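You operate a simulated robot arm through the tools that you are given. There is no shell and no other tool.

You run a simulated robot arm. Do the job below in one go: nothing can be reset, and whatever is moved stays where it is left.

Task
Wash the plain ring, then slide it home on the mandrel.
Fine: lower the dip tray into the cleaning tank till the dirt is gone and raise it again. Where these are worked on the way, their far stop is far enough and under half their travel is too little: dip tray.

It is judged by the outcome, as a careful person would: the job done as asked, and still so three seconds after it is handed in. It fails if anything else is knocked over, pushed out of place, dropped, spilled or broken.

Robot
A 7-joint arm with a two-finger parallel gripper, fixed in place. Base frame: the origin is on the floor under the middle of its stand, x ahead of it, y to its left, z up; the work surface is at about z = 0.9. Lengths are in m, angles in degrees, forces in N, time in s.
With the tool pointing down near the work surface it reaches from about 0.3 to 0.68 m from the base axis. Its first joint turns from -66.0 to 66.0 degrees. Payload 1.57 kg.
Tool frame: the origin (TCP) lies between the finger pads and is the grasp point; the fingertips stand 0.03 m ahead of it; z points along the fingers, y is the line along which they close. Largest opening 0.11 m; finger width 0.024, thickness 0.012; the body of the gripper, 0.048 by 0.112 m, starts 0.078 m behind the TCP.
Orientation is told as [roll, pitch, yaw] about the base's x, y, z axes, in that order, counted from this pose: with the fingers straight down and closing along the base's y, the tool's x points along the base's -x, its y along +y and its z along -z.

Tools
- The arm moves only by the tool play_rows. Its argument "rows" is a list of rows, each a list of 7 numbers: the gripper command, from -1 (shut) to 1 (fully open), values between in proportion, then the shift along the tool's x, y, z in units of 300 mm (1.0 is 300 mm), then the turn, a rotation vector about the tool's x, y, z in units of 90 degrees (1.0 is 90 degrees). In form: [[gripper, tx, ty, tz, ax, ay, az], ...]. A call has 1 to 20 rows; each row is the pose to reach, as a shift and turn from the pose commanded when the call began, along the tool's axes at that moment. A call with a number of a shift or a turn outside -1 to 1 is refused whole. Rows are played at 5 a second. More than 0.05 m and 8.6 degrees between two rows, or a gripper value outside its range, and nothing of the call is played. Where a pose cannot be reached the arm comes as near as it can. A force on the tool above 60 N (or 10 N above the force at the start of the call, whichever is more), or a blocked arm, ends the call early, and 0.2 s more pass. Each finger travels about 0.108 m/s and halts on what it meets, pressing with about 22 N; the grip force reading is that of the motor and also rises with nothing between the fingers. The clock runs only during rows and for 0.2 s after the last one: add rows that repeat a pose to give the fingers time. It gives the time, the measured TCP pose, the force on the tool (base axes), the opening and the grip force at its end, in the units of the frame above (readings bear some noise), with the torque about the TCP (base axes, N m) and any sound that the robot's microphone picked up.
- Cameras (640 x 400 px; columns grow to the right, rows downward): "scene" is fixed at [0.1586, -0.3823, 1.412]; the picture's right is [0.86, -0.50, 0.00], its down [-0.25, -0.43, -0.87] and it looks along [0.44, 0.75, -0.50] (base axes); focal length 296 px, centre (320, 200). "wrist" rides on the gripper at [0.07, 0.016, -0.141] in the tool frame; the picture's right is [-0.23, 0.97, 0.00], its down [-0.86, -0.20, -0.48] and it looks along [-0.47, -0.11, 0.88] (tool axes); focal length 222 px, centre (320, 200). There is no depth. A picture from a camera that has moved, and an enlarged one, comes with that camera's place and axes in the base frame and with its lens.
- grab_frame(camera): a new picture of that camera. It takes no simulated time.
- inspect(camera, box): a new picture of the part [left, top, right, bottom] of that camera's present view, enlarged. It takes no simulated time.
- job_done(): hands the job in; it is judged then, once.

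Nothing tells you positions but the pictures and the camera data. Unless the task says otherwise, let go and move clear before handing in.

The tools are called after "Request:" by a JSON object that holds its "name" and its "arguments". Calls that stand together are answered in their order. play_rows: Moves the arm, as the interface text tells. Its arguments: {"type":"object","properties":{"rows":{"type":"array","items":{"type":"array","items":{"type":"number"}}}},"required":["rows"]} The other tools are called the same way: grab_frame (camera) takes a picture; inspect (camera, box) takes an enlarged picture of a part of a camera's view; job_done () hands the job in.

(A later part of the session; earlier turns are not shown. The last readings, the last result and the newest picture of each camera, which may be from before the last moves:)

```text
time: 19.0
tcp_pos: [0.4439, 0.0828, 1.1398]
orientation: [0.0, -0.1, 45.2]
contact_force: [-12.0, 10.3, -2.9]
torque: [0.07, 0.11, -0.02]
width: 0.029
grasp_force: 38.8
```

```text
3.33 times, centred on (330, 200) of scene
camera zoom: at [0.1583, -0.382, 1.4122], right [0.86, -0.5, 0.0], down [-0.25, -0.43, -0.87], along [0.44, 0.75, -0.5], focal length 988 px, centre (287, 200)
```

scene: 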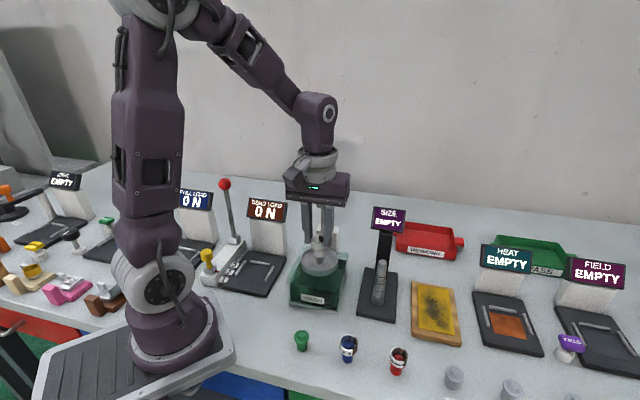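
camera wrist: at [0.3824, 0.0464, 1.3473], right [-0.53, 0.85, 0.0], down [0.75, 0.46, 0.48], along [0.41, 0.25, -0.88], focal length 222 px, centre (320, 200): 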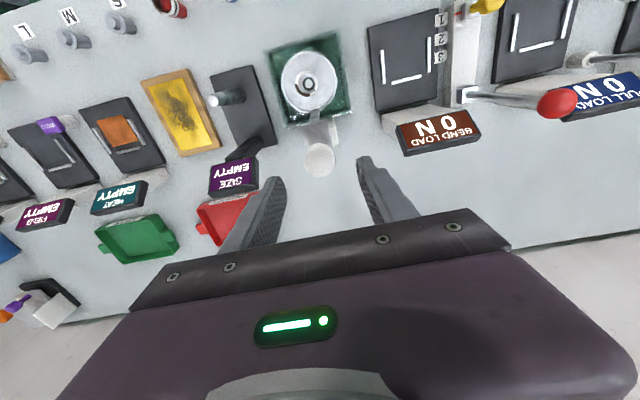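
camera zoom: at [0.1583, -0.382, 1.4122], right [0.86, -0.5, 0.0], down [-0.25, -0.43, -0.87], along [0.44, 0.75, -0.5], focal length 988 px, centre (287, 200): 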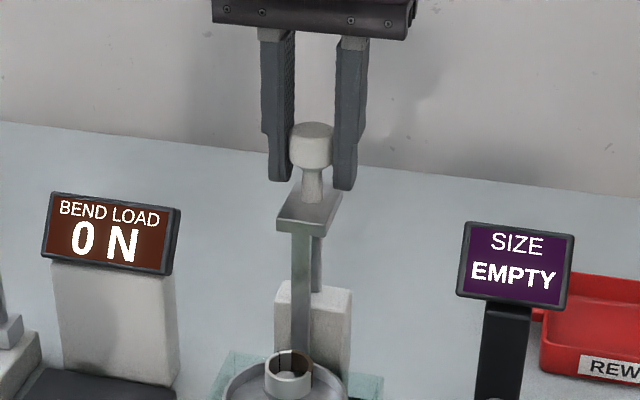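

The knob is gripped at 29 mm with some sideways load along the closing axis. I'll shift about 1 mm to relieve it before lowering.

Request:
{"name": "play_rows", "arguments": {"rows": [[-0.7, 0, 0.003, 0, 0, 0, 0], [-0.7, 0, 0.003, 0, 0, 0, 0]]}}

```text
time: 19.6
tcp_pos: [0.4427, 0.0827, 1.14]
orientation: [-0.1, 0.0, 45.1]
contact_force: [-4.6, 4.0, -3.2]
torque: [-0.22, 0.22, -0.01]
width: 0.0292
grasp_force: 38.6
```

Request:
{"name": "play_rows", "arguments": {"rows": [[-0.7, 0, 0.0015, 0, 0, 0, 0], [-0.7, 0, 0.0015, 0.01, 0, 0, 0], [-0.7, 0, 0.0015, 0.02, 0, 0, 0], [-0.7, 0, 0.0015, 0.03, 0, 0, 0]]}}

Request:
{"name": "inspect", "arguments": {"camera": "scene", "box": [280, 140, 380, 320]}}

```text
time: 20.6
tcp_pos: [0.4435, 0.0831, 1.1318]
orientation: [-0.1, -0.1, 45.0]
contact_force: [6.8, 2.8, 0.5]
torque: [0.4, -0.51, 0.02]
width: 0.0289
grasp_force: 38.7
```

```text
2.22 times, centred on (330, 230) of scene
camera zoom: at [0.1588, -0.3823, 1.412], right [0.86, -0.5, 0.0], down [-0.25, -0.43, -0.87], along [0.44, 0.75, -0.5], focal length 659 px, centre (298, 133)
```

zoom: 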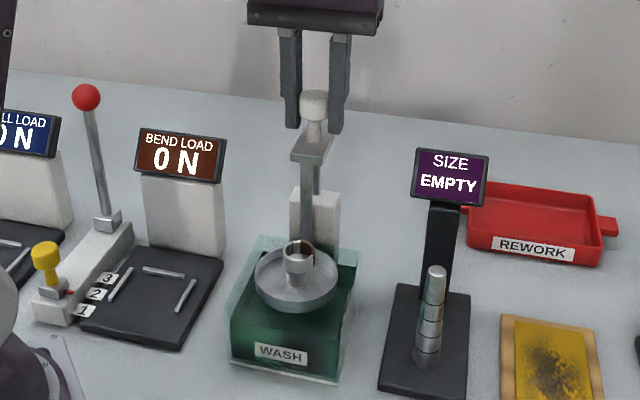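

The tray follows easily and the ring stays on its stub. I'll keep lowering slowly.

Request:
{"name": "play_rows", "arguments": {"rows": [[-0.7, 0, 0, 0.0133, 0, 0, 0], [-0.7, 0, 0, 0.0267, 0, 0, 0], [-0.7, 0, 0, 0.04, 0, 0, 0], [-0.7, 0, 0, 0.0533, 0, 0, 0], [-0.7, 0, 0, 0.0667, 0, 0, 0], [-0.7, 0, 0, 0.08, 0, 0, 0], [-0.7, 0, 0, 0.0933, 0, 0, 0], [-0.7, 0, 0, 0.1, 0, 0, 0]]}}

Request:
{"name": "inspect", "arguments": {"camera": "scene", "box": [280, 140, 380, 320]}}

```text
time: 22.4
tcp_pos: [0.4438, 0.0822, 1.1004]
orientation: [0.0, 0.0, 45.0]
contact_force: [11.9, 13.3, 0.5]
torque: [0.4, -0.41, -0.11]
width: 0.0289
grasp_force: 38.9
```

```text
2.22 times, centred on (330, 230) of scene
camera zoom: at [0.159, -0.3819, 1.4121], right [0.86, -0.5, 0.0], down [-0.25, -0.43, -0.87], along [0.43, 0.75, -0.5], focal length 659 px, centre (298, 133)
```

zoom: 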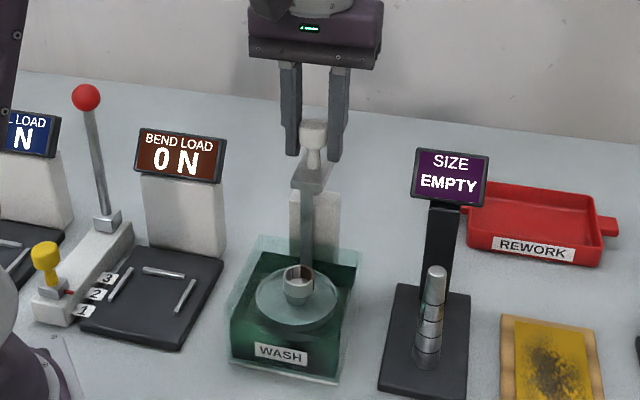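

The tray is about 39 mm down, with sideways load from guide misalignment. I'll relieve that by about 1 mm and continue gently toward the stop.

Request:
{"name": "play_rows", "arguments": {"rows": [[-0.7, -0.004, 0, 0, 0, 0, 0], [-0.7, -0.004, 0, 0.01, 0, 0, 0], [-0.7, -0.004, 0, 0.02, 0, 0, 0], [-0.7, -0.004, 0, 0.03, 0, 0, 0]]}}

Request:
{"name": "inspect", "arguments": {"camera": "scene", "box": [280, 180, 360, 310]}}

```text
time: 23.4
tcp_pos: [0.4429, 0.0829, 1.0921]
orientation: [0.0, 0.1, 45.0]
contact_force: [4.7, -6.2, 0.4]
torque: [-0.34, 0.14, -0.05]
width: 0.0291
grasp_force: 39.1
```

```text
3.08 times, centred on (320, 245) of scene
camera zoom: at [0.1588, -0.3825, 1.4119], right [0.86, -0.5, 0.0], down [-0.25, -0.43, -0.87], along [0.44, 0.75, -0.5], focal length 912 px, centre (320, 62)
```

zoom: 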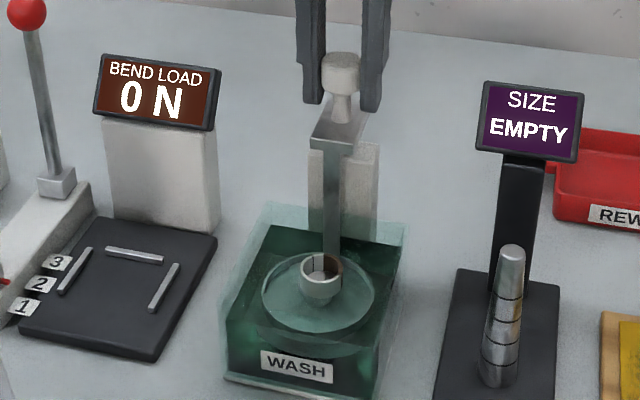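

Request:
{"name": "play_rows", "arguments": {"rows": [[-0.7, 0, -0.001, 0.01, 0, 0, 0], [-0.7, 0, -0.001, 0.02, 0, 0, 0], [-0.7, 0, -0.001, 0.03, 0, 0, 0], [-0.7, 0, -0.001, 0.04, 0, 0, 0]]}}

Request:
{"name": "inspect", "arguments": {"camera": "scene", "box": [280, 180, 360, 310]}}

```text
time: 24.4
tcp_pos: [0.443, 0.0832, 1.08]
orientation: [0.0, 0.1, 45.0]
contact_force: [-0.6, -18.5, 0.4]
torque: [-0.47, 0.23, 0.01]
width: 0.0292
grasp_force: 38.9
```

```text
3.08 times, centred on (320, 245) of scene
camera zoom: at [0.1586, -0.3829, 1.4119], right [0.86, -0.5, 0.0], down [-0.25, -0.43, -0.87], along [0.44, 0.75, -0.5], focal length 912 px, centre (320, 62)
```

zoom: 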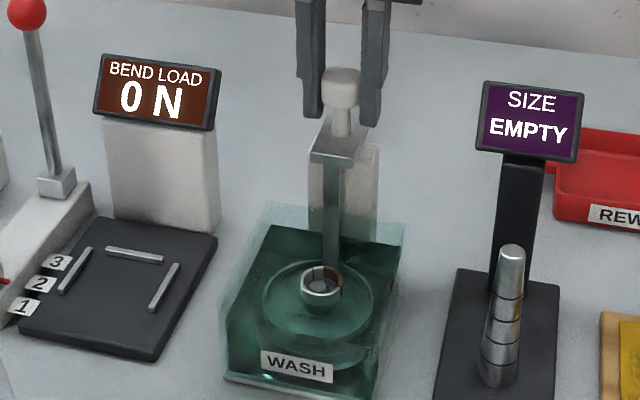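

Request:
{"name": "play_rows", "arguments": {"rows": [[-0.7, 0.003, -0.003, 0, 0, 0, 0], [-0.7, 0.003, -0.003, 0.01, 0, 0, 0], [-0.7, 0.003, -0.003, 0.02, 0, 0, 0], [-0.7, 0.003, -0.003, 0.03, 0, 0, 0]]}}

Request:
{"name": "inspect", "arguments": {"camera": "scene", "box": [280, 180, 360, 310]}}

```text
time: 25.4
tcp_pos: [0.4436, 0.0835, 1.0732]
orientation: [-0.1, -0.3, 45.0]
contact_force: [-0.8, -0.1, 31.0]
torque: [-0.02, 0.05, 0.03]
width: 0.0291
grasp_force: 38.8
```

```text
3.08 times, centred on (320, 245) of scene
camera zoom: at [0.1581, -0.3824, 1.4121], right [0.86, -0.5, 0.0], down [-0.25, -0.43, -0.87], along [0.44, 0.75, -0.5], focal length 912 px, centre (320, 62)
```

zoom: 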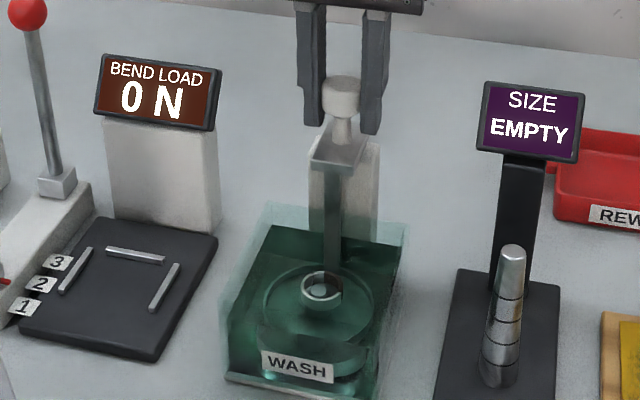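

The tray has reached its bottom stop (31 N upward reaction) and the ring is submerged. I'll ease off the push slightly, hold it there, and watch the dirt.

Request:
{"name": "play_rows", "arguments": {"rows": [[-0.7, 0, 0, -0.006, 0, 0, 0], [-0.7, 0, 0, -0.006, 0, 0, 0], [-0.7, 0, 0, -0.006, 0, 0, 0], [-0.7, 0, 0, -0.006, 0, 0, 0], [-0.7, 0, 0, -0.006, 0, 0, 0]]}}

Request:
{"name": "inspect", "arguments": {"camera": "scene", "box": [300, 235, 345, 290]}}

Request:
{"name": "inspect", "arguments": {"camera": "wrist", "box": [270, 60, 370, 180]}}

```text
time: 26.6
tcp_pos: [0.4434, 0.0837, 1.0732]
orientation: [0.1, 0.0, 45.0]
contact_force: [3.0, 4.2, 6.8]
torque: [0.06, 0.01, -0.06]
width: 0.0289
grasp_force: 38.6
```

```text
7.27 times, centred on (322, 262) of scene
camera zoom: at [0.1586, -0.3822, 1.4121], right [0.86, -0.5, 0.0], down [-0.25, -0.43, -0.87], along [0.44, 0.75, -0.5], focal length 2156 px, centre (302, -254)
```

zoom: 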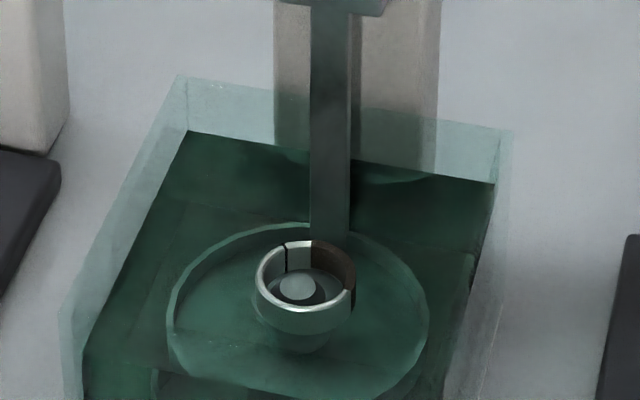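

```text
3.33 times, centred on (320, 120) of wrist
camera zoom: at [0.3825, 0.046, 1.214], right [-0.53, 0.85, 0.0], down [0.75, 0.46, 0.48], along [0.41, 0.25, -0.88], focal length 740 px, centre (320, 467)
```

zoom: 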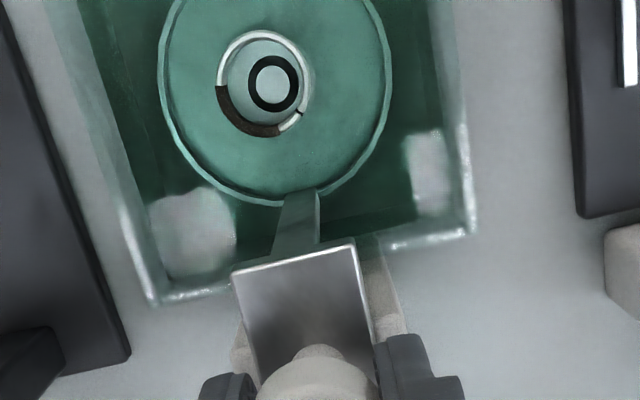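

The dirt is still visible, so I'll hold the tray at the bottom for a few seconds.

Request:
{"name": "play_rows", "arguments": {"rows": [[-0.7, 0, 0, 0, 0, 0, 0], [-0.7, 0, 0, 0, 0, 0, 0], [-0.7, 0, 0, 0, 0, 0, 0], [-0.7, 0, 0, 0, 0, 0, 0], [-0.7, 0, 0, 0, 0, 0, 0], [-0.7, 0, 0, 0, 0, 0, 0], [-0.7, 0, 0, 0, 0, 0, 0], [-0.7, 0, 0, 0, 0, 0, 0], [-0.7, 0, 0, 0, 0, 0, 0], [-0.7, 0, 0, 0, 0, 0, 0]]}}

Request:
{"name": "inspect", "arguments": {"camera": "wrist", "box": [270, 60, 370, 180]}}

Request:
{"name": "inspect", "arguments": {"camera": "scene", "box": [300, 235, 345, 290]}}

```text
time: 28.8
tcp_pos: [0.4438, 0.0822, 1.0735]
orientation: [-0.1, -0.1, 44.9]
contact_force: [-1.5, 6.6, 1.5]
torque: [0.08, 0.03, -0.02]
width: 0.0288
grasp_force: 38.7
```

```text
3.33 times, centred on (320, 120) of wrist
camera zoom: at [0.3824, 0.046, 1.2141], right [-0.53, 0.85, 0.0], down [0.75, 0.46, 0.48], along [0.41, 0.25, -0.88], focal length 740 px, centre (320, 467)
```

zoom: 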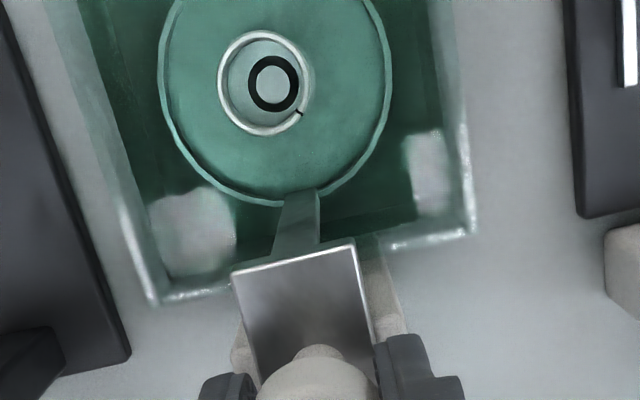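

```text
7.27 times, centred on (322, 262) of scene
camera zoom: at [0.1585, -0.3821, 1.4121], right [0.86, -0.5, 0.0], down [-0.25, -0.43, -0.87], along [0.44, 0.75, -0.5], focal length 2156 px, centre (302, -254)
```

zoom: 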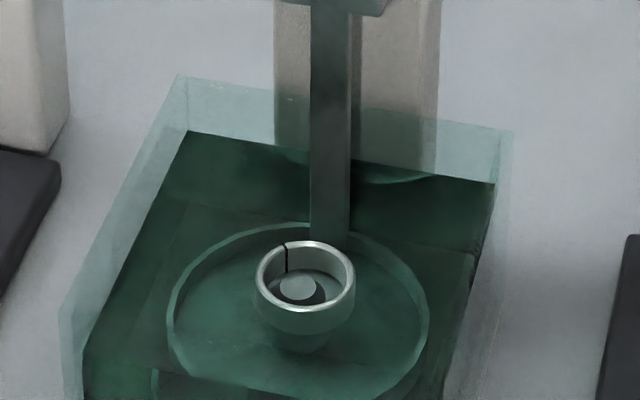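

The dirt is gone. Now I'll raise the tray slowly in stages, watching the sideways load.

Request:
{"name": "play_rows", "arguments": {"rows": [[-0.7, 0, 0, -0.01, 0, 0, 0], [-0.7, 0, 0, -0.022, 0, 0, 0], [-0.7, 0, 0, -0.034, 0, 0, 0], [-0.7, 0, 0, -0.046, 0, 0, 0], [-0.7, 0, 0, -0.058, 0, 0, 0], [-0.7, 0, 0, -0.07, 0, 0, 0]]}}

Request:
{"name": "inspect", "arguments": {"camera": "scene", "box": [280, 160, 360, 310]}}

```text
time: 30.2
tcp_pos: [0.4436, 0.0838, 1.0941]
orientation: [0.0, 0.0, 45.1]
contact_force: [3.6, 9.0, -3.1]
torque: [-0.06, 0.1, 0.03]
width: 0.0291
grasp_force: 38.9
```

```text
2.67 times, centred on (320, 235) of scene
camera zoom: at [0.1588, -0.382, 1.4121], right [0.86, -0.5, 0.0], down [-0.25, -0.43, -0.87], along [0.44, 0.75, -0.5], focal length 791 px, centre (320, 107)
```

zoom: 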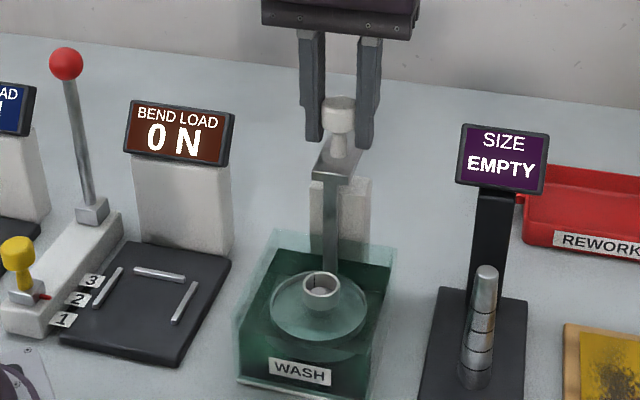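

Request:
{"name": "play_rows", "arguments": {"rows": [[-0.7, -0.002, 0.001, -0.012, 0, 0, 0], [-0.7, -0.002, 0.001, -0.024, 0, 0, 0], [-0.7, -0.002, 0.001, -0.036, 0, 0, 0], [-0.7, -0.002, 0.001, -0.048, 0, 0, 0], [-0.7, -0.002, 0.001, -0.06, 0, 0, 0], [-0.7, -0.002, 0.001, -0.072, 0, 0, 0], [-0.7, -0.002, 0.001, -0.084, 0, 0, 0], [-0.7, -0.002, 0.001, -0.095, 0, 0, 0]]}}

Request:
{"name": "inspect", "arguments": {"camera": "scene", "box": [280, 140, 360, 310]}}

```text
time: 32.0
tcp_pos: [0.4427, 0.0825, 1.1221]
orientation: [0.0, 0.0, 44.9]
contact_force: [-2.9, -11.5, -3.4]
torque: [-0.2, 0.12, 0.05]
width: 0.0289
grasp_force: 38.8
```

```text
2.35 times, centred on (320, 225) of scene
camera zoom: at [0.1585, -0.3827, 1.4119], right [0.86, -0.5, 0.0], down [-0.25, -0.43, -0.87], along [0.44, 0.75, -0.5], focal length 698 px, centre (320, 141)
```

zoom: 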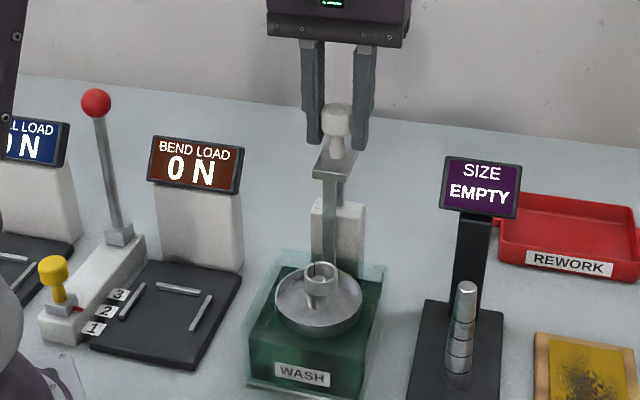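

Request:
{"name": "play_rows", "arguments": {"rows": [[-0.7, 0.0025, -0.0015, -0.012, 0, 0, 0], [-0.7, 0.0025, -0.0015, -0.024, 0, 0, 0], [-0.7, 0.0025, -0.0015, -0.036, 0, 0, 0], [-0.7, 0.0025, -0.0015, -0.048, 0, 0, 0], [-0.7, 0.0025, -0.0015, -0.058, 0, 0, 0]]}}

Request:
{"name": "inspect", "arguments": {"camera": "scene", "box": [280, 140, 360, 310]}}

```text
time: 33.2
tcp_pos: [0.443, 0.0815, 1.141]
orientation: [-0.1, -0.2, 44.9]
contact_force: [8.4, -8.4, -3.6]
torque: [0.33, -0.5, 0.09]
width: 0.0288
grasp_force: 38.7
```

```text
2.35 times, centred on (320, 225) of scene
camera zoom: at [0.1589, -0.3826, 1.4119], right [0.86, -0.5, 0.0], down [-0.25, -0.43, -0.87], along [0.44, 0.75, -0.5], focal length 698 px, centre (320, 141)
```

zoom: 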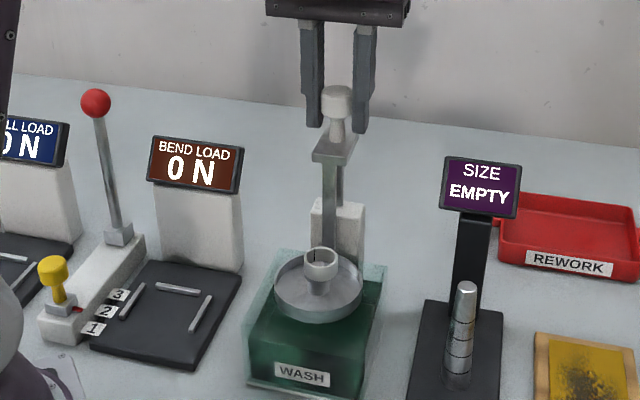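

The tray is back at the height where I gripped it. I'll take it gently the last few millimetres to its top stop.

Request:
{"name": "play_rows", "arguments": {"rows": [[-0.7, 0, -0.003, 0, 0, 0, 0], [-0.7, 0, -0.003, -0.003, 0, 0, 0], [-0.7, 0, -0.003, -0.006, 0, 0, 0], [-0.7, 0, -0.003, -0.009, 0, 0, 0]]}}

```text
time: 34.2
tcp_pos: [0.4433, 0.0827, 1.143]
orientation: [0.0, 0.0, 45.0]
contact_force: [5.0, 7.1, -3.1]
torque: [0.25, -0.22, 0.03]
width: 0.029
grasp_force: 38.6
```

Request:
{"name": "play_rows", "arguments": {"rows": [[-0.7, 0, 0, -0.003, 0, 0, 0], [-0.7, 0, 0, -0.006, 0, 0, 0], [-0.7, 0, 0, -0.006, 0, 0, 0]]}}

```text
time: 35.0
tcp_pos: [0.4428, 0.082, 1.1433]
orientation: [0.1, 0.0, 45.1]
contact_force: [2.0, 15.9, -17.8]
torque: [0.37, -0.24, -0.01]
width: 0.029
grasp_force: 38.9
```

The top stop is reached. I'll take off the load, then release the knob.

Request:
{"name": "play_rows", "arguments": {"rows": [[-0.7, -0.003, 0.002, 0.003, 0, 0, 0], [-0.7, -0.003, 0.002, 0.004, 0, 0, 0], [-0.7, -0.003, 0.002, 0.004, 0, 0, 0]]}}

Request:
{"name": "inspect", "arguments": {"camera": "scene", "box": [280, 140, 360, 310]}}

```text
time: 35.8
tcp_pos: [0.4439, 0.0836, 1.1432]
orientation: [0.0, 0.1, 45.1]
contact_force: [-8.7, 11.1, 0.7]
torque: [0.14, -0.05, 0.02]
width: 0.0292
grasp_force: 38.6
```

```text
2.35 times, centred on (320, 225) of scene
camera zoom: at [0.1583, -0.382, 1.4122], right [0.86, -0.5, 0.0], down [-0.25, -0.43, -0.87], along [0.44, 0.75, -0.5], focal length 698 px, centre (320, 141)
```

zoom: 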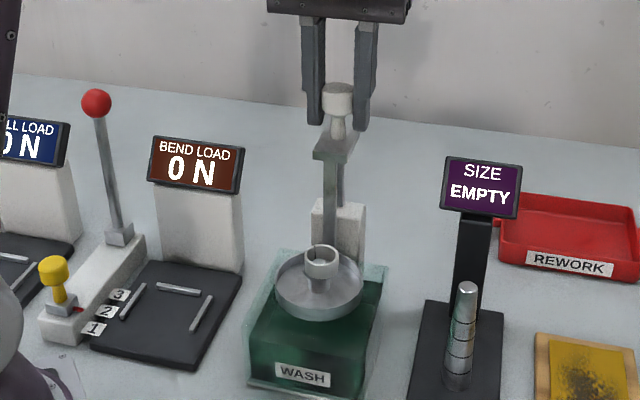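

Request:
{"name": "play_rows", "arguments": {"rows": [[-0.7, 0, 0.004, 0, 0, 0, 0], [-0.7, 0, 0.004, 0, 0, 0, 0], [-0.45, 0, 0.004, 0, 0, 0, 0], [-0.2, 0, 0.004, 0, 0, 0, 0], [0.09, 0, 0.004, 0, 0, 0, 0], [0.09, 0, 0.004, 0, 0, 0, 0]]}}

Request:
{"name": "inspect", "arguments": {"camera": "scene", "box": [280, 140, 360, 310]}}

```text
time: 37.2
tcp_pos: [0.4431, 0.0826, 1.1432]
orientation: [0.0, 0.0, 45.0]
contact_force: [1.0, 0.2, 0.5]
torque: [0.0, -0.01, 0.01]
width: 0.0601
grasp_force: 0.0
```

```text
2.35 times, centred on (320, 225) of scene
camera zoom: at [0.1586, -0.3823, 1.412], right [0.86, -0.5, 0.0], down [-0.25, -0.43, -0.87], along [0.44, 0.75, -0.5], focal length 698 px, centre (320, 141)
```

zoom: 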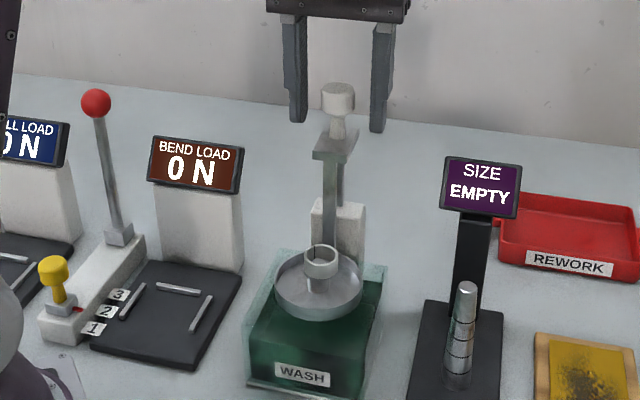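

The tray stays up with the clean ring on it. I'll rise and move back over the dish to pick up the ring.

Request:
{"name": "play_rows", "arguments": {"rows": [[0.09, 0, 0, -0.1, 0, 0, 0], [0.09, 0, 0, -0.2, 0, 0, 0], [0.09, 0, 0, -0.3, 0, 0, 0], [0.09, 0.075, -0.002, -0.3, 0, 0, 0], [0.09, 0.15, -0.004, -0.3, 0, 0, 0], [0.0, 0.226, -0.006, -0.3, 0, 0, 0], [0.0, 0.226, -0.006, -0.2, 0, 0, 0], [0.0, 0.226, -0.006, -0.1, 0, 0, 0], [0.0, 0.226, -0.006, 0.0, 0, 0, 0], [0.0, 0.226, -0.006, 0.1, 0, 0, 0], [0.0, 0.226, -0.006, 0.2, 0, 0, 0], [0.0, 0.226, -0.006, 0.2, 0, 0, 0]]}}

Request:
{"name": "inspect", "arguments": {"camera": "wrist", "box": [270, 110, 370, 230]}}

Request:
{"name": "inspect", "arguments": {"camera": "scene", "box": [290, 200, 360, 280]}}

```text
time: 39.8
tcp_pos: [0.3971, 0.0344, 1.0833]
orientation: [-0.1, 0.0, 44.9]
contact_force: [0.3, 0.2, 0.3]
torque: [0.0, 0.01, 0.0]
width: 0.0552
grasp_force: 0.0
```

```text
3.33 times, centred on (320, 170) of wrist
camera zoom: at [0.3355, -0.0022, 1.2244], right [-0.53, 0.85, 0.0], down [0.75, 0.46, 0.48], along [0.41, 0.25, -0.88], focal length 740 px, centre (320, 300)
```

zoom: 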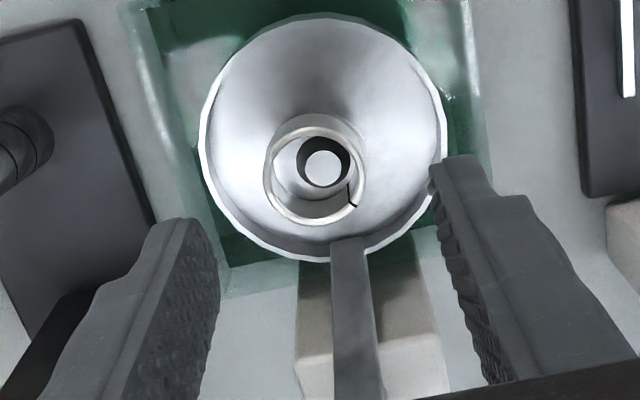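

```text
5.00 times, centred on (325, 240) of scene
camera zoom: at [0.1586, -0.3823, 1.412], right [0.86, -0.5, 0.0], down [-0.25, -0.43, -0.87], along [0.44, 0.75, -0.5], focal length 1482 px, centre (295, 0)
```

zoom: 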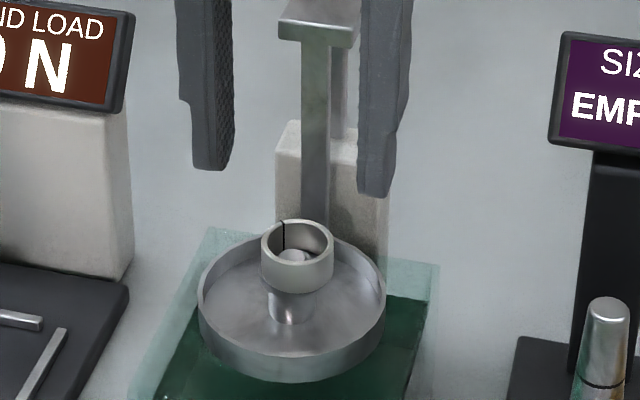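

The clean ring is about 2 mm off the TCP line. I'll correct, lower around it and grip it near the fingertips again.

Request:
{"name": "play_rows", "arguments": {"rows": [[-0.1, 0.0058, -0.005, 0.04, 0, 0, 0], [-0.15, 0.0058, -0.005, 0.08, 0, 0, 0], [-0.15, 0.0058, -0.005, 0.12, 0, 0, 0], [-0.15, 0.0058, -0.005, 0.144, 0, 0, 0], [-0.15, 0.0058, -0.005, 0.144, 0, 0, 0]]}}

Request:
{"name": "inspect", "arguments": {"camera": "wrist", "box": [285, 140, 355, 220]}}

Request:
{"name": "inspect", "arguments": {"camera": "scene", "box": [305, 225, 345, 275]}}

```text
time: 41.0
tcp_pos: [0.3966, 0.0328, 1.04]
orientation: [0.1, 0.1, 44.9]
contact_force: [0.0, -0.1, 0.6]
torque: [0.02, 0.03, 0.02]
width: 0.0467
grasp_force: 0.0
```

```text
5.00 times, centred on (320, 180) of wrist
camera zoom: at [0.3354, -0.0039, 1.1809], right [-0.53, 0.85, 0.0], down [0.75, 0.46, 0.48], along [0.41, 0.25, -0.88], focal length 1111 px, centre (320, 300)
```

zoom: 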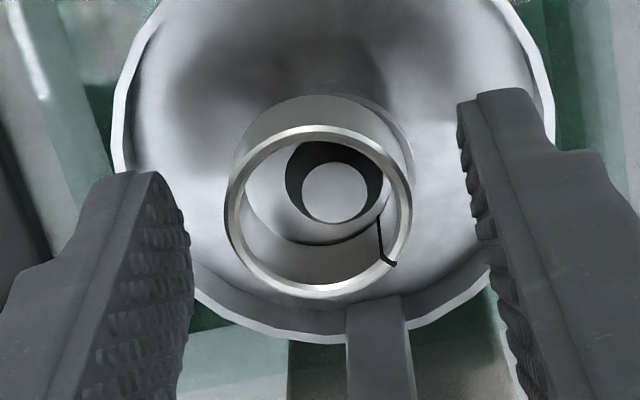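

```text
8.00 times, centred on (325, 250) of scene
camera zoom: at [0.1586, -0.3823, 1.412], right [0.86, -0.5, 0.0], down [-0.25, -0.43, -0.87], along [0.44, 0.75, -0.5], focal length 2372 px, centre (280, -200)
```

zoom: 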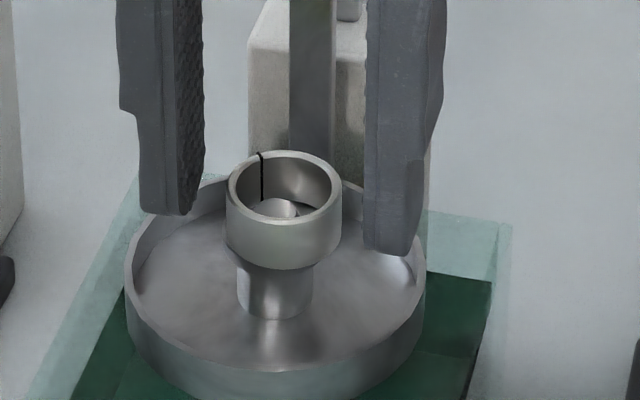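

Request:
{"name": "play_rows", "arguments": {"rows": [[-0.4, 0, 0, 0, 0, 0, 0], [-0.7, 0, 0, 0, 0, 0, 0], [-0.7, 0, 0, 0, 0, 0, 0], [-0.7, 0, 0, 0, 0, 0, 0]]}}

Request:
{"name": "inspect", "arguments": {"camera": "wrist", "box": [285, 140, 355, 220]}}

```text
time: 42.0
tcp_pos: [0.3967, 0.0333, 1.041]
orientation: [0.0, 0.0, 44.9]
contact_force: [-0.7, 0.2, -0.3]
torque: [0.01, 0.01, 0.0]
width: 0.0281
grasp_force: 22.2
```

```text
5.00 times, centred on (320, 180) of wrist
camera zoom: at [0.3354, -0.0039, 1.181], right [-0.53, 0.85, 0.0], down [0.75, 0.46, 0.48], along [0.41, 0.25, -0.88], focal length 1111 px, centre (320, 300)
```

zoom: 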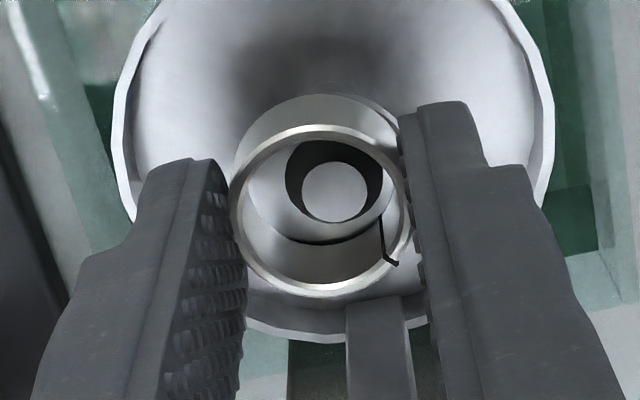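

The clean ring is gripped at 28.1 mm. I'll lift it and carry it over the mandrel, estimated at (0.483, -0.064) with its top at z≈1.02.

Request:
{"name": "play_rows", "arguments": {"rows": [[-0.7, 0, 0, -0.02, 0, 0, 0], [-0.7, 0, 0, -0.06, 0, 0, 0], [-0.7, 0, 0, -0.13, 0, 0, 0], [-0.7, 0, 0, -0.21, 0, 0, 0], [-0.7, 0, 0, -0.29, 0, 0, 0], [-0.7, 0, 0, -0.35, 0, 0, 0], [-0.7, 0.006, -0.1, -0.35, 0, 0, 0], [-0.7, 0.012, -0.2, -0.35, 0, 0, 0], [-0.7, 0.018, -0.3, -0.35, 0, 0, 0], [-0.7, 0.024, -0.39, -0.35, 0, 0, 0], [-0.7, 0.026, -0.431, -0.35, 0, 0, 0], [-0.7, 0.026, -0.431, -0.35, 0, 0, 0]]}}

Request:
{"name": "grab_frame", "arguments": {"camera": "wrist"}}

Request:
{"name": "grab_frame", "arguments": {"camera": "scene"}}

```text
time: 44.6
tcp_pos: [0.4835, -0.0683, 1.1468]
orientation: [0.0, 0.0, 44.9]
contact_force: [-0.5, -0.4, -0.2]
torque: [0.0, 0.0, -0.02]
width: 0.0281
grasp_force: 21.9
```

```text
taken
camera wrist: at [0.4221, -0.1044, 1.2863], right [-0.53, 0.85, 0.0], down [0.75, 0.46, 0.48], along [0.41, 0.25, -0.88], focal length 222 px, centre (320, 200)
```

wrist: 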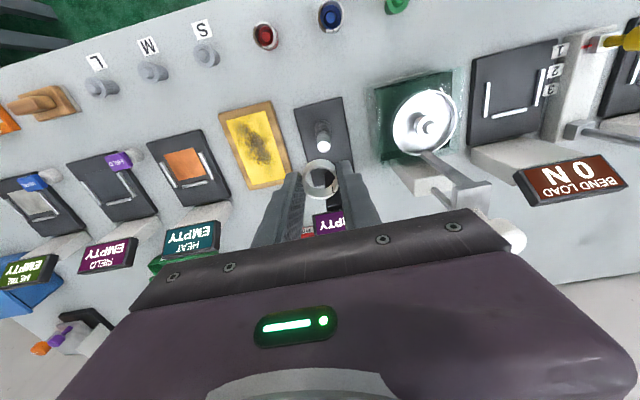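

```text
taken
```

scene: 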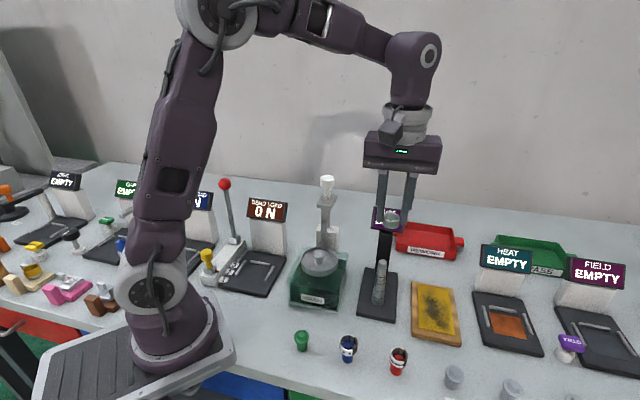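

Request:
{"name": "inspect", "arguments": {"camera": "wrist", "box": [280, 90, 360, 220]}}

Request:
{"name": "inspect", "arguments": {"camera": "scene", "box": [340, 190, 440, 320]}}

```text
3.08 times, centred on (320, 155) of wrist
camera zoom: at [0.4221, -0.1044, 1.2863], right [-0.53, 0.85, 0.0], down [0.75, 0.46, 0.48], along [0.41, 0.25, -0.88], focal length 684 px, centre (320, 338)
```

zoom: 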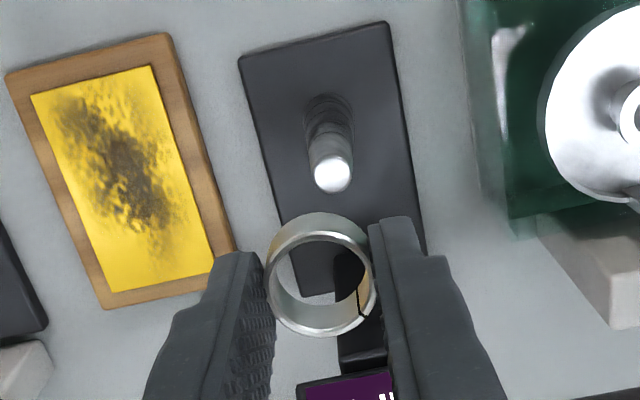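

```text
3.08 times, centred on (390, 255) of scene
camera zoom: at [0.1586, -0.3823, 1.412], right [0.86, -0.5, 0.0], down [-0.25, -0.43, -0.87], along [0.44, 0.75, -0.5], focal length 912 px, centre (105, 31)
```

zoom: 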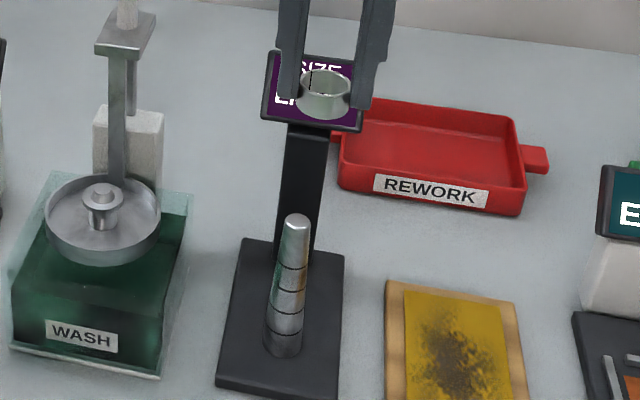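

The mandrel is about 4 mm to the right and 2 mm forward of the ring. I'll correct and come down to just above its tip.

Request:
{"name": "play_rows", "arguments": {"rows": [[-0.7, -0.009, 0.0126, 0.05, 0, 0, 0], [-0.7, -0.009, 0.0126, 0.1, 0, 0, 0], [-0.7, -0.009, 0.0126, 0.15, 0, 0, 0], [-0.7, -0.009, 0.0126, 0.2, 0, 0, 0], [-0.7, -0.009, 0.0126, 0.25, 0, 0, 0], [-0.7, -0.009, 0.0126, 0.25, 0, 0, 0]]}}

Request:
{"name": "inspect", "arguments": {"camera": "wrist", "box": [280, 110, 360, 220]}}

Request:
{"name": "inspect", "arguments": {"camera": "scene", "box": [340, 190, 440, 320]}}

```text
time: 46.0
tcp_pos: [0.4817, -0.0619, 1.0691]
orientation: [-0.1, -0.1, 44.9]
contact_force: [-0.5, -0.4, -0.8]
torque: [-0.04, -0.02, 0.0]
width: 0.0281
grasp_force: 22.7
```

```text
3.64 times, centred on (320, 165) of wrist
camera zoom: at [0.4212, -0.0976, 1.2103], right [-0.53, 0.85, 0.0], down [0.75, 0.46, 0.48], along [0.41, 0.25, -0.88], focal length 808 px, centre (320, 327)
```

zoom: 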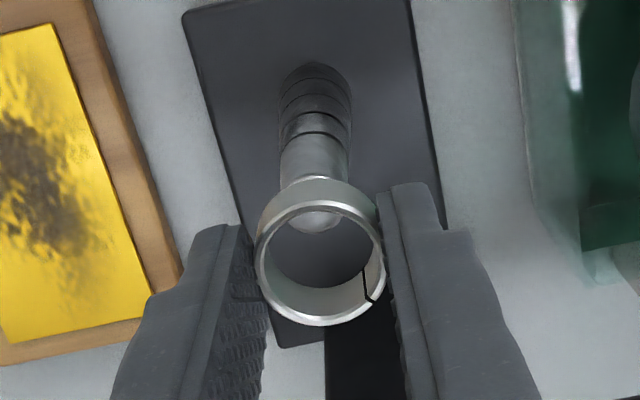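

```text
3.08 times, centred on (390, 255) of scene
camera zoom: at [0.1586, -0.3823, 1.412], right [0.86, -0.5, 0.0], down [-0.25, -0.43, -0.87], along [0.44, 0.75, -0.5], focal length 912 px, centre (105, 31)
```

zoom: 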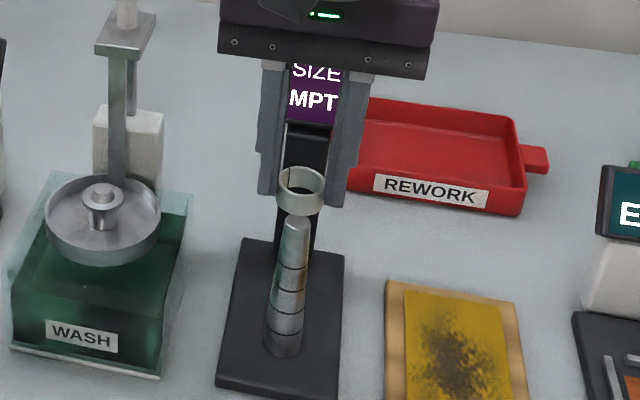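

Request:
{"name": "inspect", "arguments": {"camera": "wrist", "box": [295, 120, 345, 200]}}

Request:
{"name": "inspect", "arguments": {"camera": "scene", "box": [360, 220, 420, 310]}}

```text
5.00 times, centred on (320, 160) of wrist
camera zoom: at [0.4212, -0.0976, 1.2103], right [-0.53, 0.85, 0.0], down [0.75, 0.46, 0.48], along [0.41, 0.25, -0.88], focal length 1111 px, centre (320, 400)
```

zoom: 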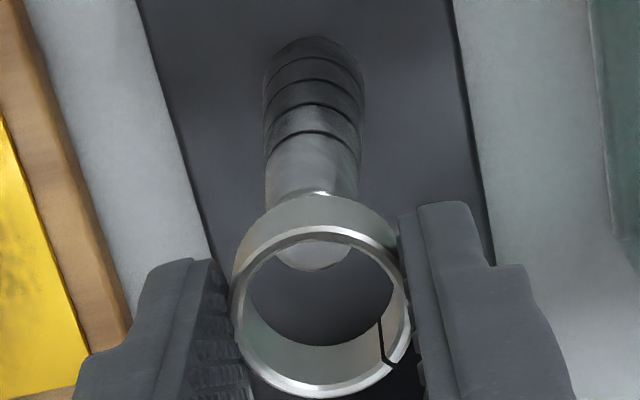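

```text
4.44 times, centred on (390, 265) of scene
camera zoom: at [0.1586, -0.3823, 1.412], right [0.86, -0.5, 0.0], down [-0.25, -0.43, -0.87], along [0.44, 0.75, -0.5], focal length 1318 px, centre (9, -89)
```

zoom: 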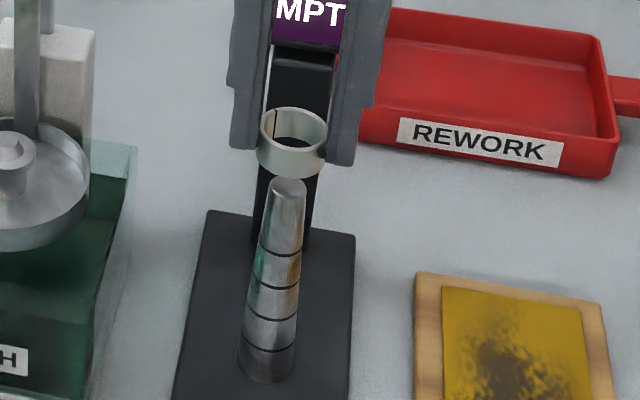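

The ring is aligned over the mandrel tip in both views. I'll lower it over the tip and re-check.

Request:
{"name": "play_rows", "arguments": {"rows": [[-0.7, 0, 0, 0.03, 0, 0, 0], [-0.7, 0, 0, 0.06, 0, 0, 0], [-0.7, 0, 0, 0.09, 0, 0, 0], [-0.7, 0, 0, 0.11, 0, 0, 0], [-0.7, 0, 0, 0.11, 0, 0, 0]]}}

Request:
{"name": "inspect", "arguments": {"camera": "wrist", "box": [295, 120, 345, 200]}}

Request:
{"name": "inspect", "arguments": {"camera": "scene", "box": [360, 220, 420, 310]}}

```text
time: 47.2
tcp_pos: [0.4825, -0.0622, 1.0357]
orientation: [0.0, 0.1, 44.9]
contact_force: [-6.4, -12.3, 3.0]
torque: [-0.23, 0.1, 0.02]
width: 0.0279
grasp_force: 22.0
```

```text
5.00 times, centred on (320, 160) of wrist
camera zoom: at [0.4215, -0.0981, 1.1777], right [-0.53, 0.85, 0.0], down [0.75, 0.46, 0.48], along [0.41, 0.25, -0.88], focal length 1111 px, centre (320, 400)
```

zoom: 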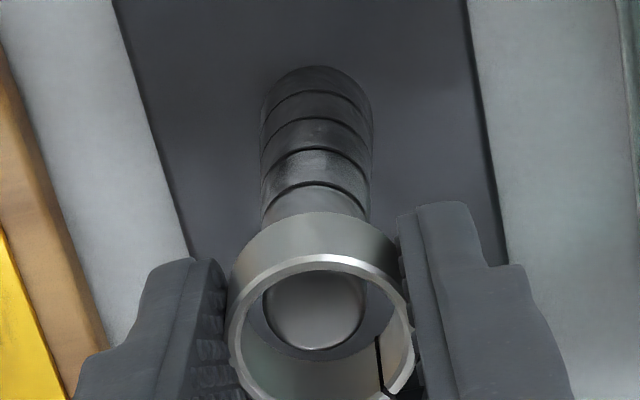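

```text
4.44 times, centred on (390, 265) of scene
camera zoom: at [0.1584, -0.3827, 1.4119], right [0.86, -0.5, 0.0], down [-0.25, -0.43, -0.87], along [0.44, 0.75, -0.5], focal length 1318 px, centre (9, -89)
```

zoom: 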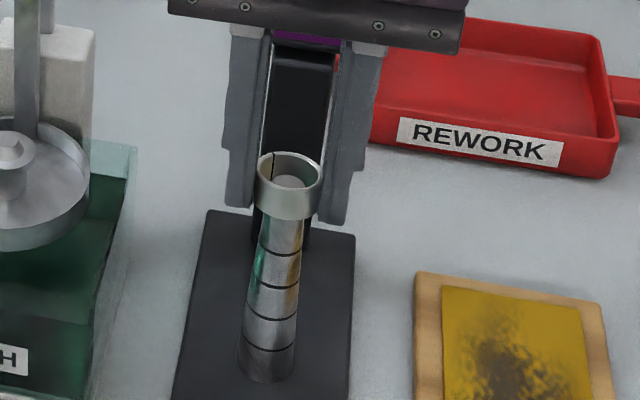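

The ring is over the tip but touching on one side. The force and torque match contact at the ring, with the ring too far forward. I'll shift it back toward the base side and check.

Request:
{"name": "play_rows", "arguments": {"rows": [[-0.7, 0.004, 0, 0, 0, 0, 0], [-0.7, 0.008, 0, 0, 0, 0, 0], [-0.7, 0.012, 0, 0, 0, 0, 0], [-0.7, 0.012, 0, 0, 0, 0, 0]]}}

Request:
{"name": "inspect", "arguments": {"camera": "wrist", "box": [285, 120, 355, 220]}}

Request:
{"name": "inspect", "arguments": {"camera": "scene", "box": [365, 240, 405, 300]}}

```text
time: 48.2
tcp_pos: [0.4787, -0.063, 1.0367]
orientation: [0.0, 0.0, 45.0]
contact_force: [-0.2, -0.5, -0.1]
torque: [0.02, 0.01, 0.0]
width: 0.0277
grasp_force: 22.1
```

```text
4.00 times, centred on (320, 170) of wrist
camera zoom: at [0.4182, -0.0995, 1.1772], right [-0.53, 0.85, 0.0], down [0.75, 0.46, 0.48], along [0.41, 0.25, -0.88], focal length 888 px, centre (320, 320)
```

zoom: 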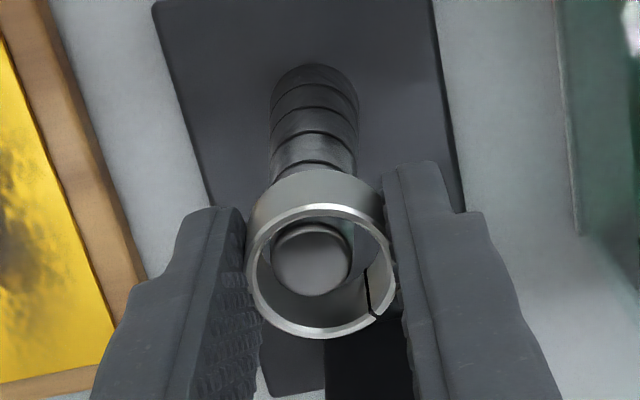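

```text
6.67 times, centred on (385, 270) of scene
camera zoom: at [0.1586, -0.3823, 1.412], right [0.86, -0.5, 0.0], down [-0.25, -0.43, -0.87], along [0.44, 0.75, -0.5], focal length 1977 px, centre (-113, -267)
```

zoom: 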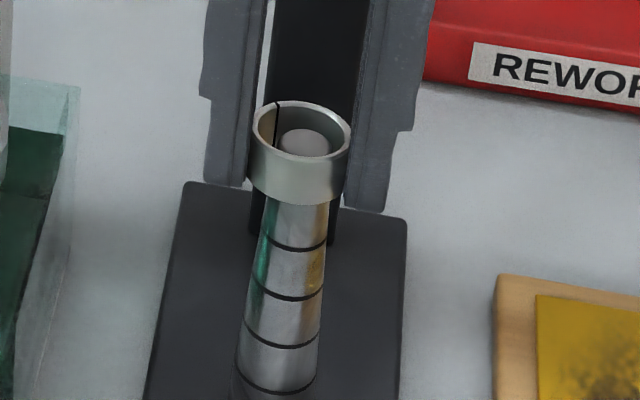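

The contact is gone. The mandrel still sits about 2–3 mm off centre in the ring, so I'll centre further and lower another 12 mm.

Request:
{"name": "play_rows", "arguments": {"rows": [[-0.7, 0.004, -0.0026, 0, 0, 0, 0], [-0.7, 0.008, -0.0052, 0, 0, 0, 0], [-0.7, 0.008, -0.0052, 0.015, 0, 0, 0], [-0.7, 0.008, -0.0052, 0.03, 0, 0, 0], [-0.7, 0.008, -0.0052, 0.04, 0, 0, 0], [-0.7, 0.008, -0.0052, 0.04, 0, 0, 0]]}}

Request:
{"name": "inspect", "arguments": {"camera": "wrist", "box": [285, 120, 355, 220]}}

Request:
{"name": "inspect", "arguments": {"camera": "scene", "box": [365, 240, 405, 300]}}

```text
time: 49.6
tcp_pos: [0.4783, -0.0643, 1.0254]
orientation: [0.0, 0.0, 45.0]
contact_force: [0.8, 2.4, -0.4]
torque: [0.1, -0.04, 0.01]
width: 0.0278
grasp_force: 22.3
```

```text
4.00 times, centred on (320, 170) of wrist
camera zoom: at [0.4183, -0.1024, 1.1666], right [-0.53, 0.85, 0.0], down [0.75, 0.46, 0.48], along [0.41, 0.25, -0.88], focal length 888 px, centre (320, 320)
```

zoom: 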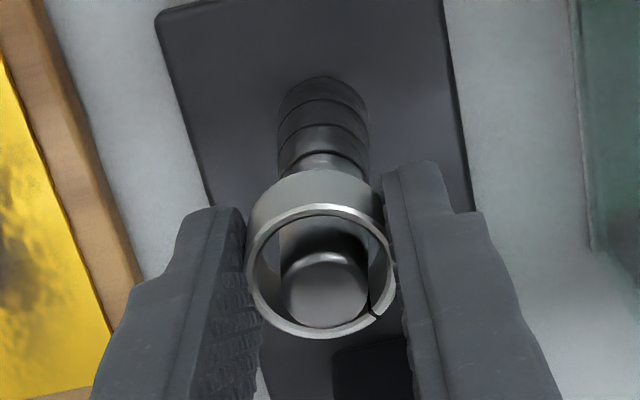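

```text
6.67 times, centred on (385, 270) of scene
camera zoom: at [0.1586, -0.3823, 1.412], right [0.86, -0.5, 0.0], down [-0.25, -0.43, -0.87], along [0.44, 0.75, -0.5], focal length 1977 px, centre (-113, -267)
```

zoom: 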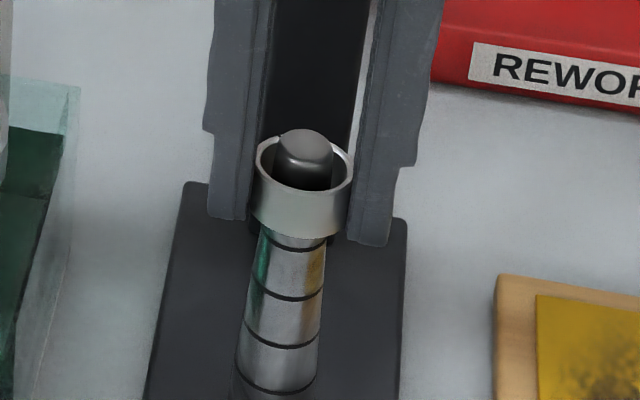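

Very light contact on the opposite side now, so the centre is about 2 mm back. I'll recentre and continue down.

Request:
{"name": "play_rows", "arguments": {"rows": [[-0.7, -0.007, 0.0019, 0, 0, 0, 0], [-0.7, -0.007, 0.0019, 0.013, 0, 0, 0], [-0.7, -0.007, 0.0019, 0.026, 0, 0, 0], [-0.7, -0.007, 0.0019, 0.04, 0, 0, 0], [-0.7, -0.007, 0.0019, 0.04, 0, 0, 0]]}}

Request:
{"name": "inspect", "arguments": {"camera": "wrist", "box": [285, 120, 355, 220]}}

Request:
{"name": "inspect", "arguments": {"camera": "scene", "box": [340, 190, 440, 320]}}

```text
time: 50.8
tcp_pos: [0.4806, -0.0631, 1.0132]
orientation: [0.0, 0.0, 45.0]
contact_force: [-1.1, 0.3, 0.1]
torque: [0.01, 0.01, 0.02]
width: 0.0278
grasp_force: 22.2
```

```text
4.00 times, centred on (320, 170) of wrist
camera zoom: at [0.4188, -0.1003, 1.1542], right [-0.53, 0.85, 0.0], down [0.75, 0.46, 0.48], along [0.41, 0.25, -0.88], focal length 888 px, centre (320, 320)
```

zoom: 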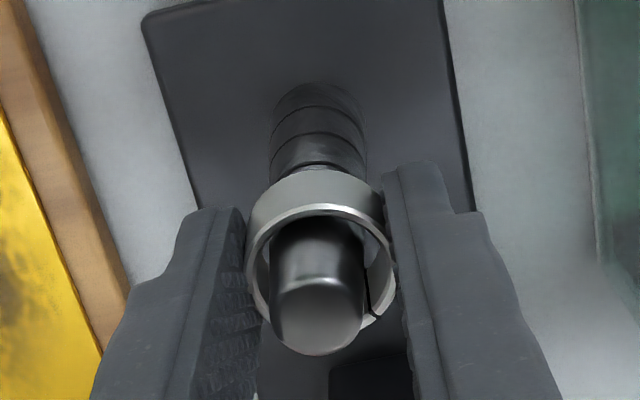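

```text
3.08 times, centred on (390, 255) of scene
camera zoom: at [0.1586, -0.3823, 1.412], right [0.86, -0.5, 0.0], down [-0.25, -0.43, -0.87], along [0.44, 0.75, -0.5], focal length 912 px, centre (105, 31)
```

zoom: 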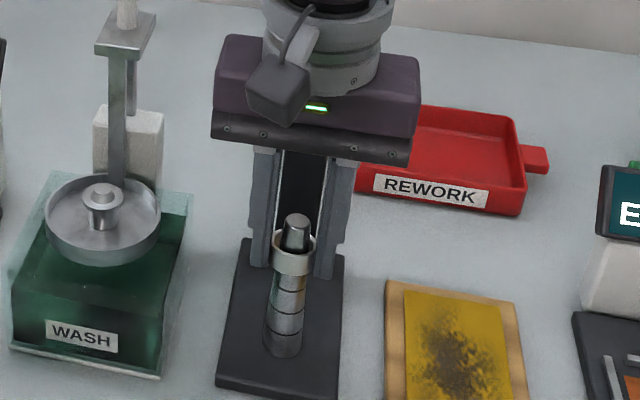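

Free again and well centred. I'll continue down in small steps.

Request:
{"name": "play_rows", "arguments": {"rows": [[-0.7, 0, -0.0015, 0.01, 0, 0, 0], [-0.7, 0, -0.002, 0.02, 0, 0, 0], [-0.7, 0, -0.002, 0.03, 0, 0, 0], [-0.7, 0, -0.002, 0.04, 0, 0, 0], [-0.7, 0, -0.002, 0.04, 0, 0, 0]]}}

Request:
{"name": "inspect", "arguments": {"camera": "wrist", "box": [285, 120, 355, 220]}}

Request:
{"name": "inspect", "arguments": {"camera": "scene", "box": [360, 230, 420, 320]}}

```text
time: 52.0
tcp_pos: [0.4808, -0.0628, 1.0021]
orientation: [0.0, 0.0, 45.0]
contact_force: [0.1, 0.0, -0.5]
torque: [-0.01, -0.02, -0.02]
width: 0.0279
grasp_force: 22.0
```

```text
4.00 times, centred on (320, 170) of wrist
camera zoom: at [0.4196, -0.1007, 1.142], right [-0.53, 0.85, 0.0], down [0.75, 0.46, 0.48], along [0.41, 0.25, -0.88], focal length 888 px, centre (320, 320)
```

zoom: 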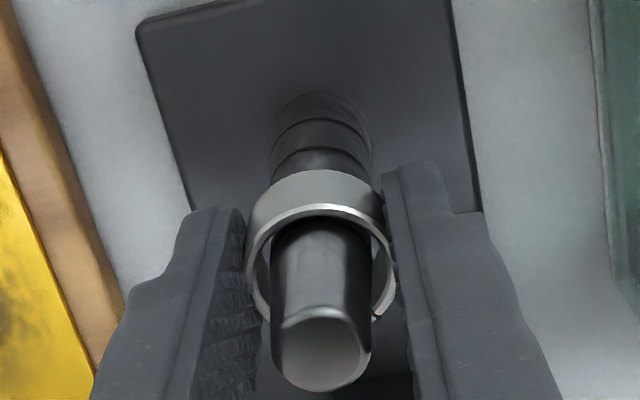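

```text
4.44 times, centred on (390, 275) of scene
camera zoom: at [0.1586, -0.3823, 1.412], right [0.86, -0.5, 0.0], down [-0.25, -0.43, -0.87], along [0.44, 0.75, -0.5], focal length 1318 px, centre (9, -133)
```

zoom: 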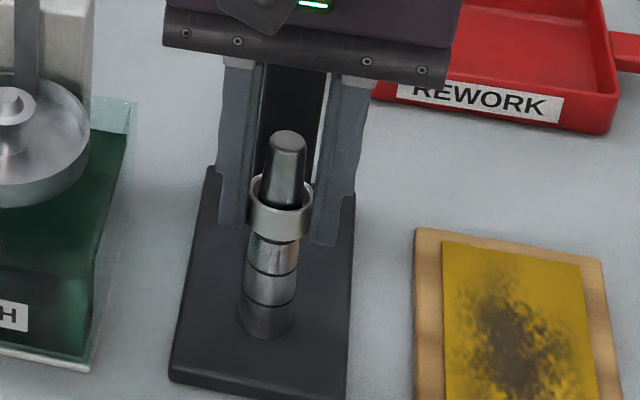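

Request:
{"name": "play_rows", "arguments": {"rows": [[-0.7, 0, 0, 0.01, 0, 0, 0], [-0.7, 0, 0, 0.02, 0, 0, 0], [-0.7, 0, 0, 0.03, 0, 0, 0], [-0.7, 0, 0, 0.04, 0, 0, 0], [-0.7, 0, 0, 0.04, 0, 0, 0]]}}

Request:
{"name": "inspect", "arguments": {"camera": "wrist", "box": [285, 120, 355, 220]}}

Request:
{"name": "inspect", "arguments": {"camera": "scene", "box": [360, 230, 420, 320]}}

```text
time: 53.2
tcp_pos: [0.4808, -0.0641, 0.9892]
orientation: [0.0, 0.0, 45.0]
contact_force: [-1.3, -3.2, -0.1]
torque: [-0.06, 0.01, -0.03]
width: 0.0279
grasp_force: 21.5
```

```text
4.00 times, centred on (320, 170) of wrist
camera zoom: at [0.4195, -0.1005, 1.13], right [-0.53, 0.85, 0.0], down [0.75, 0.46, 0.48], along [0.41, 0.25, -0.88], focal length 888 px, centre (320, 320)
```

zoom: 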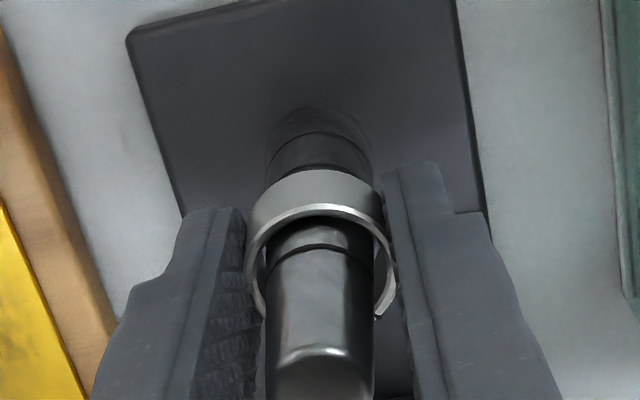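

```text
4.44 times, centred on (390, 275) of scene
camera zoom: at [0.1586, -0.3824, 1.412], right [0.86, -0.5, 0.0], down [-0.25, -0.43, -0.87], along [0.44, 0.75, -0.5], focal length 1318 px, centre (9, -133)
```

zoom: 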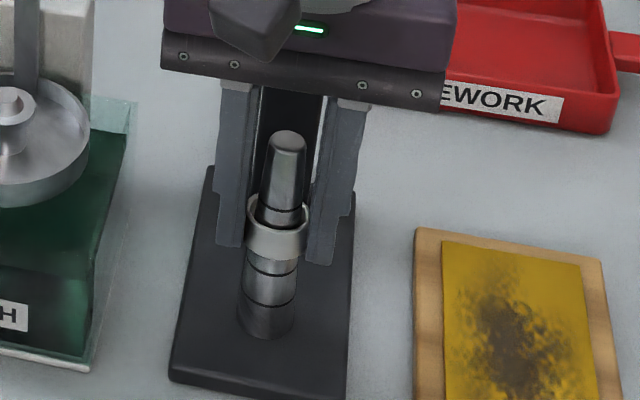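

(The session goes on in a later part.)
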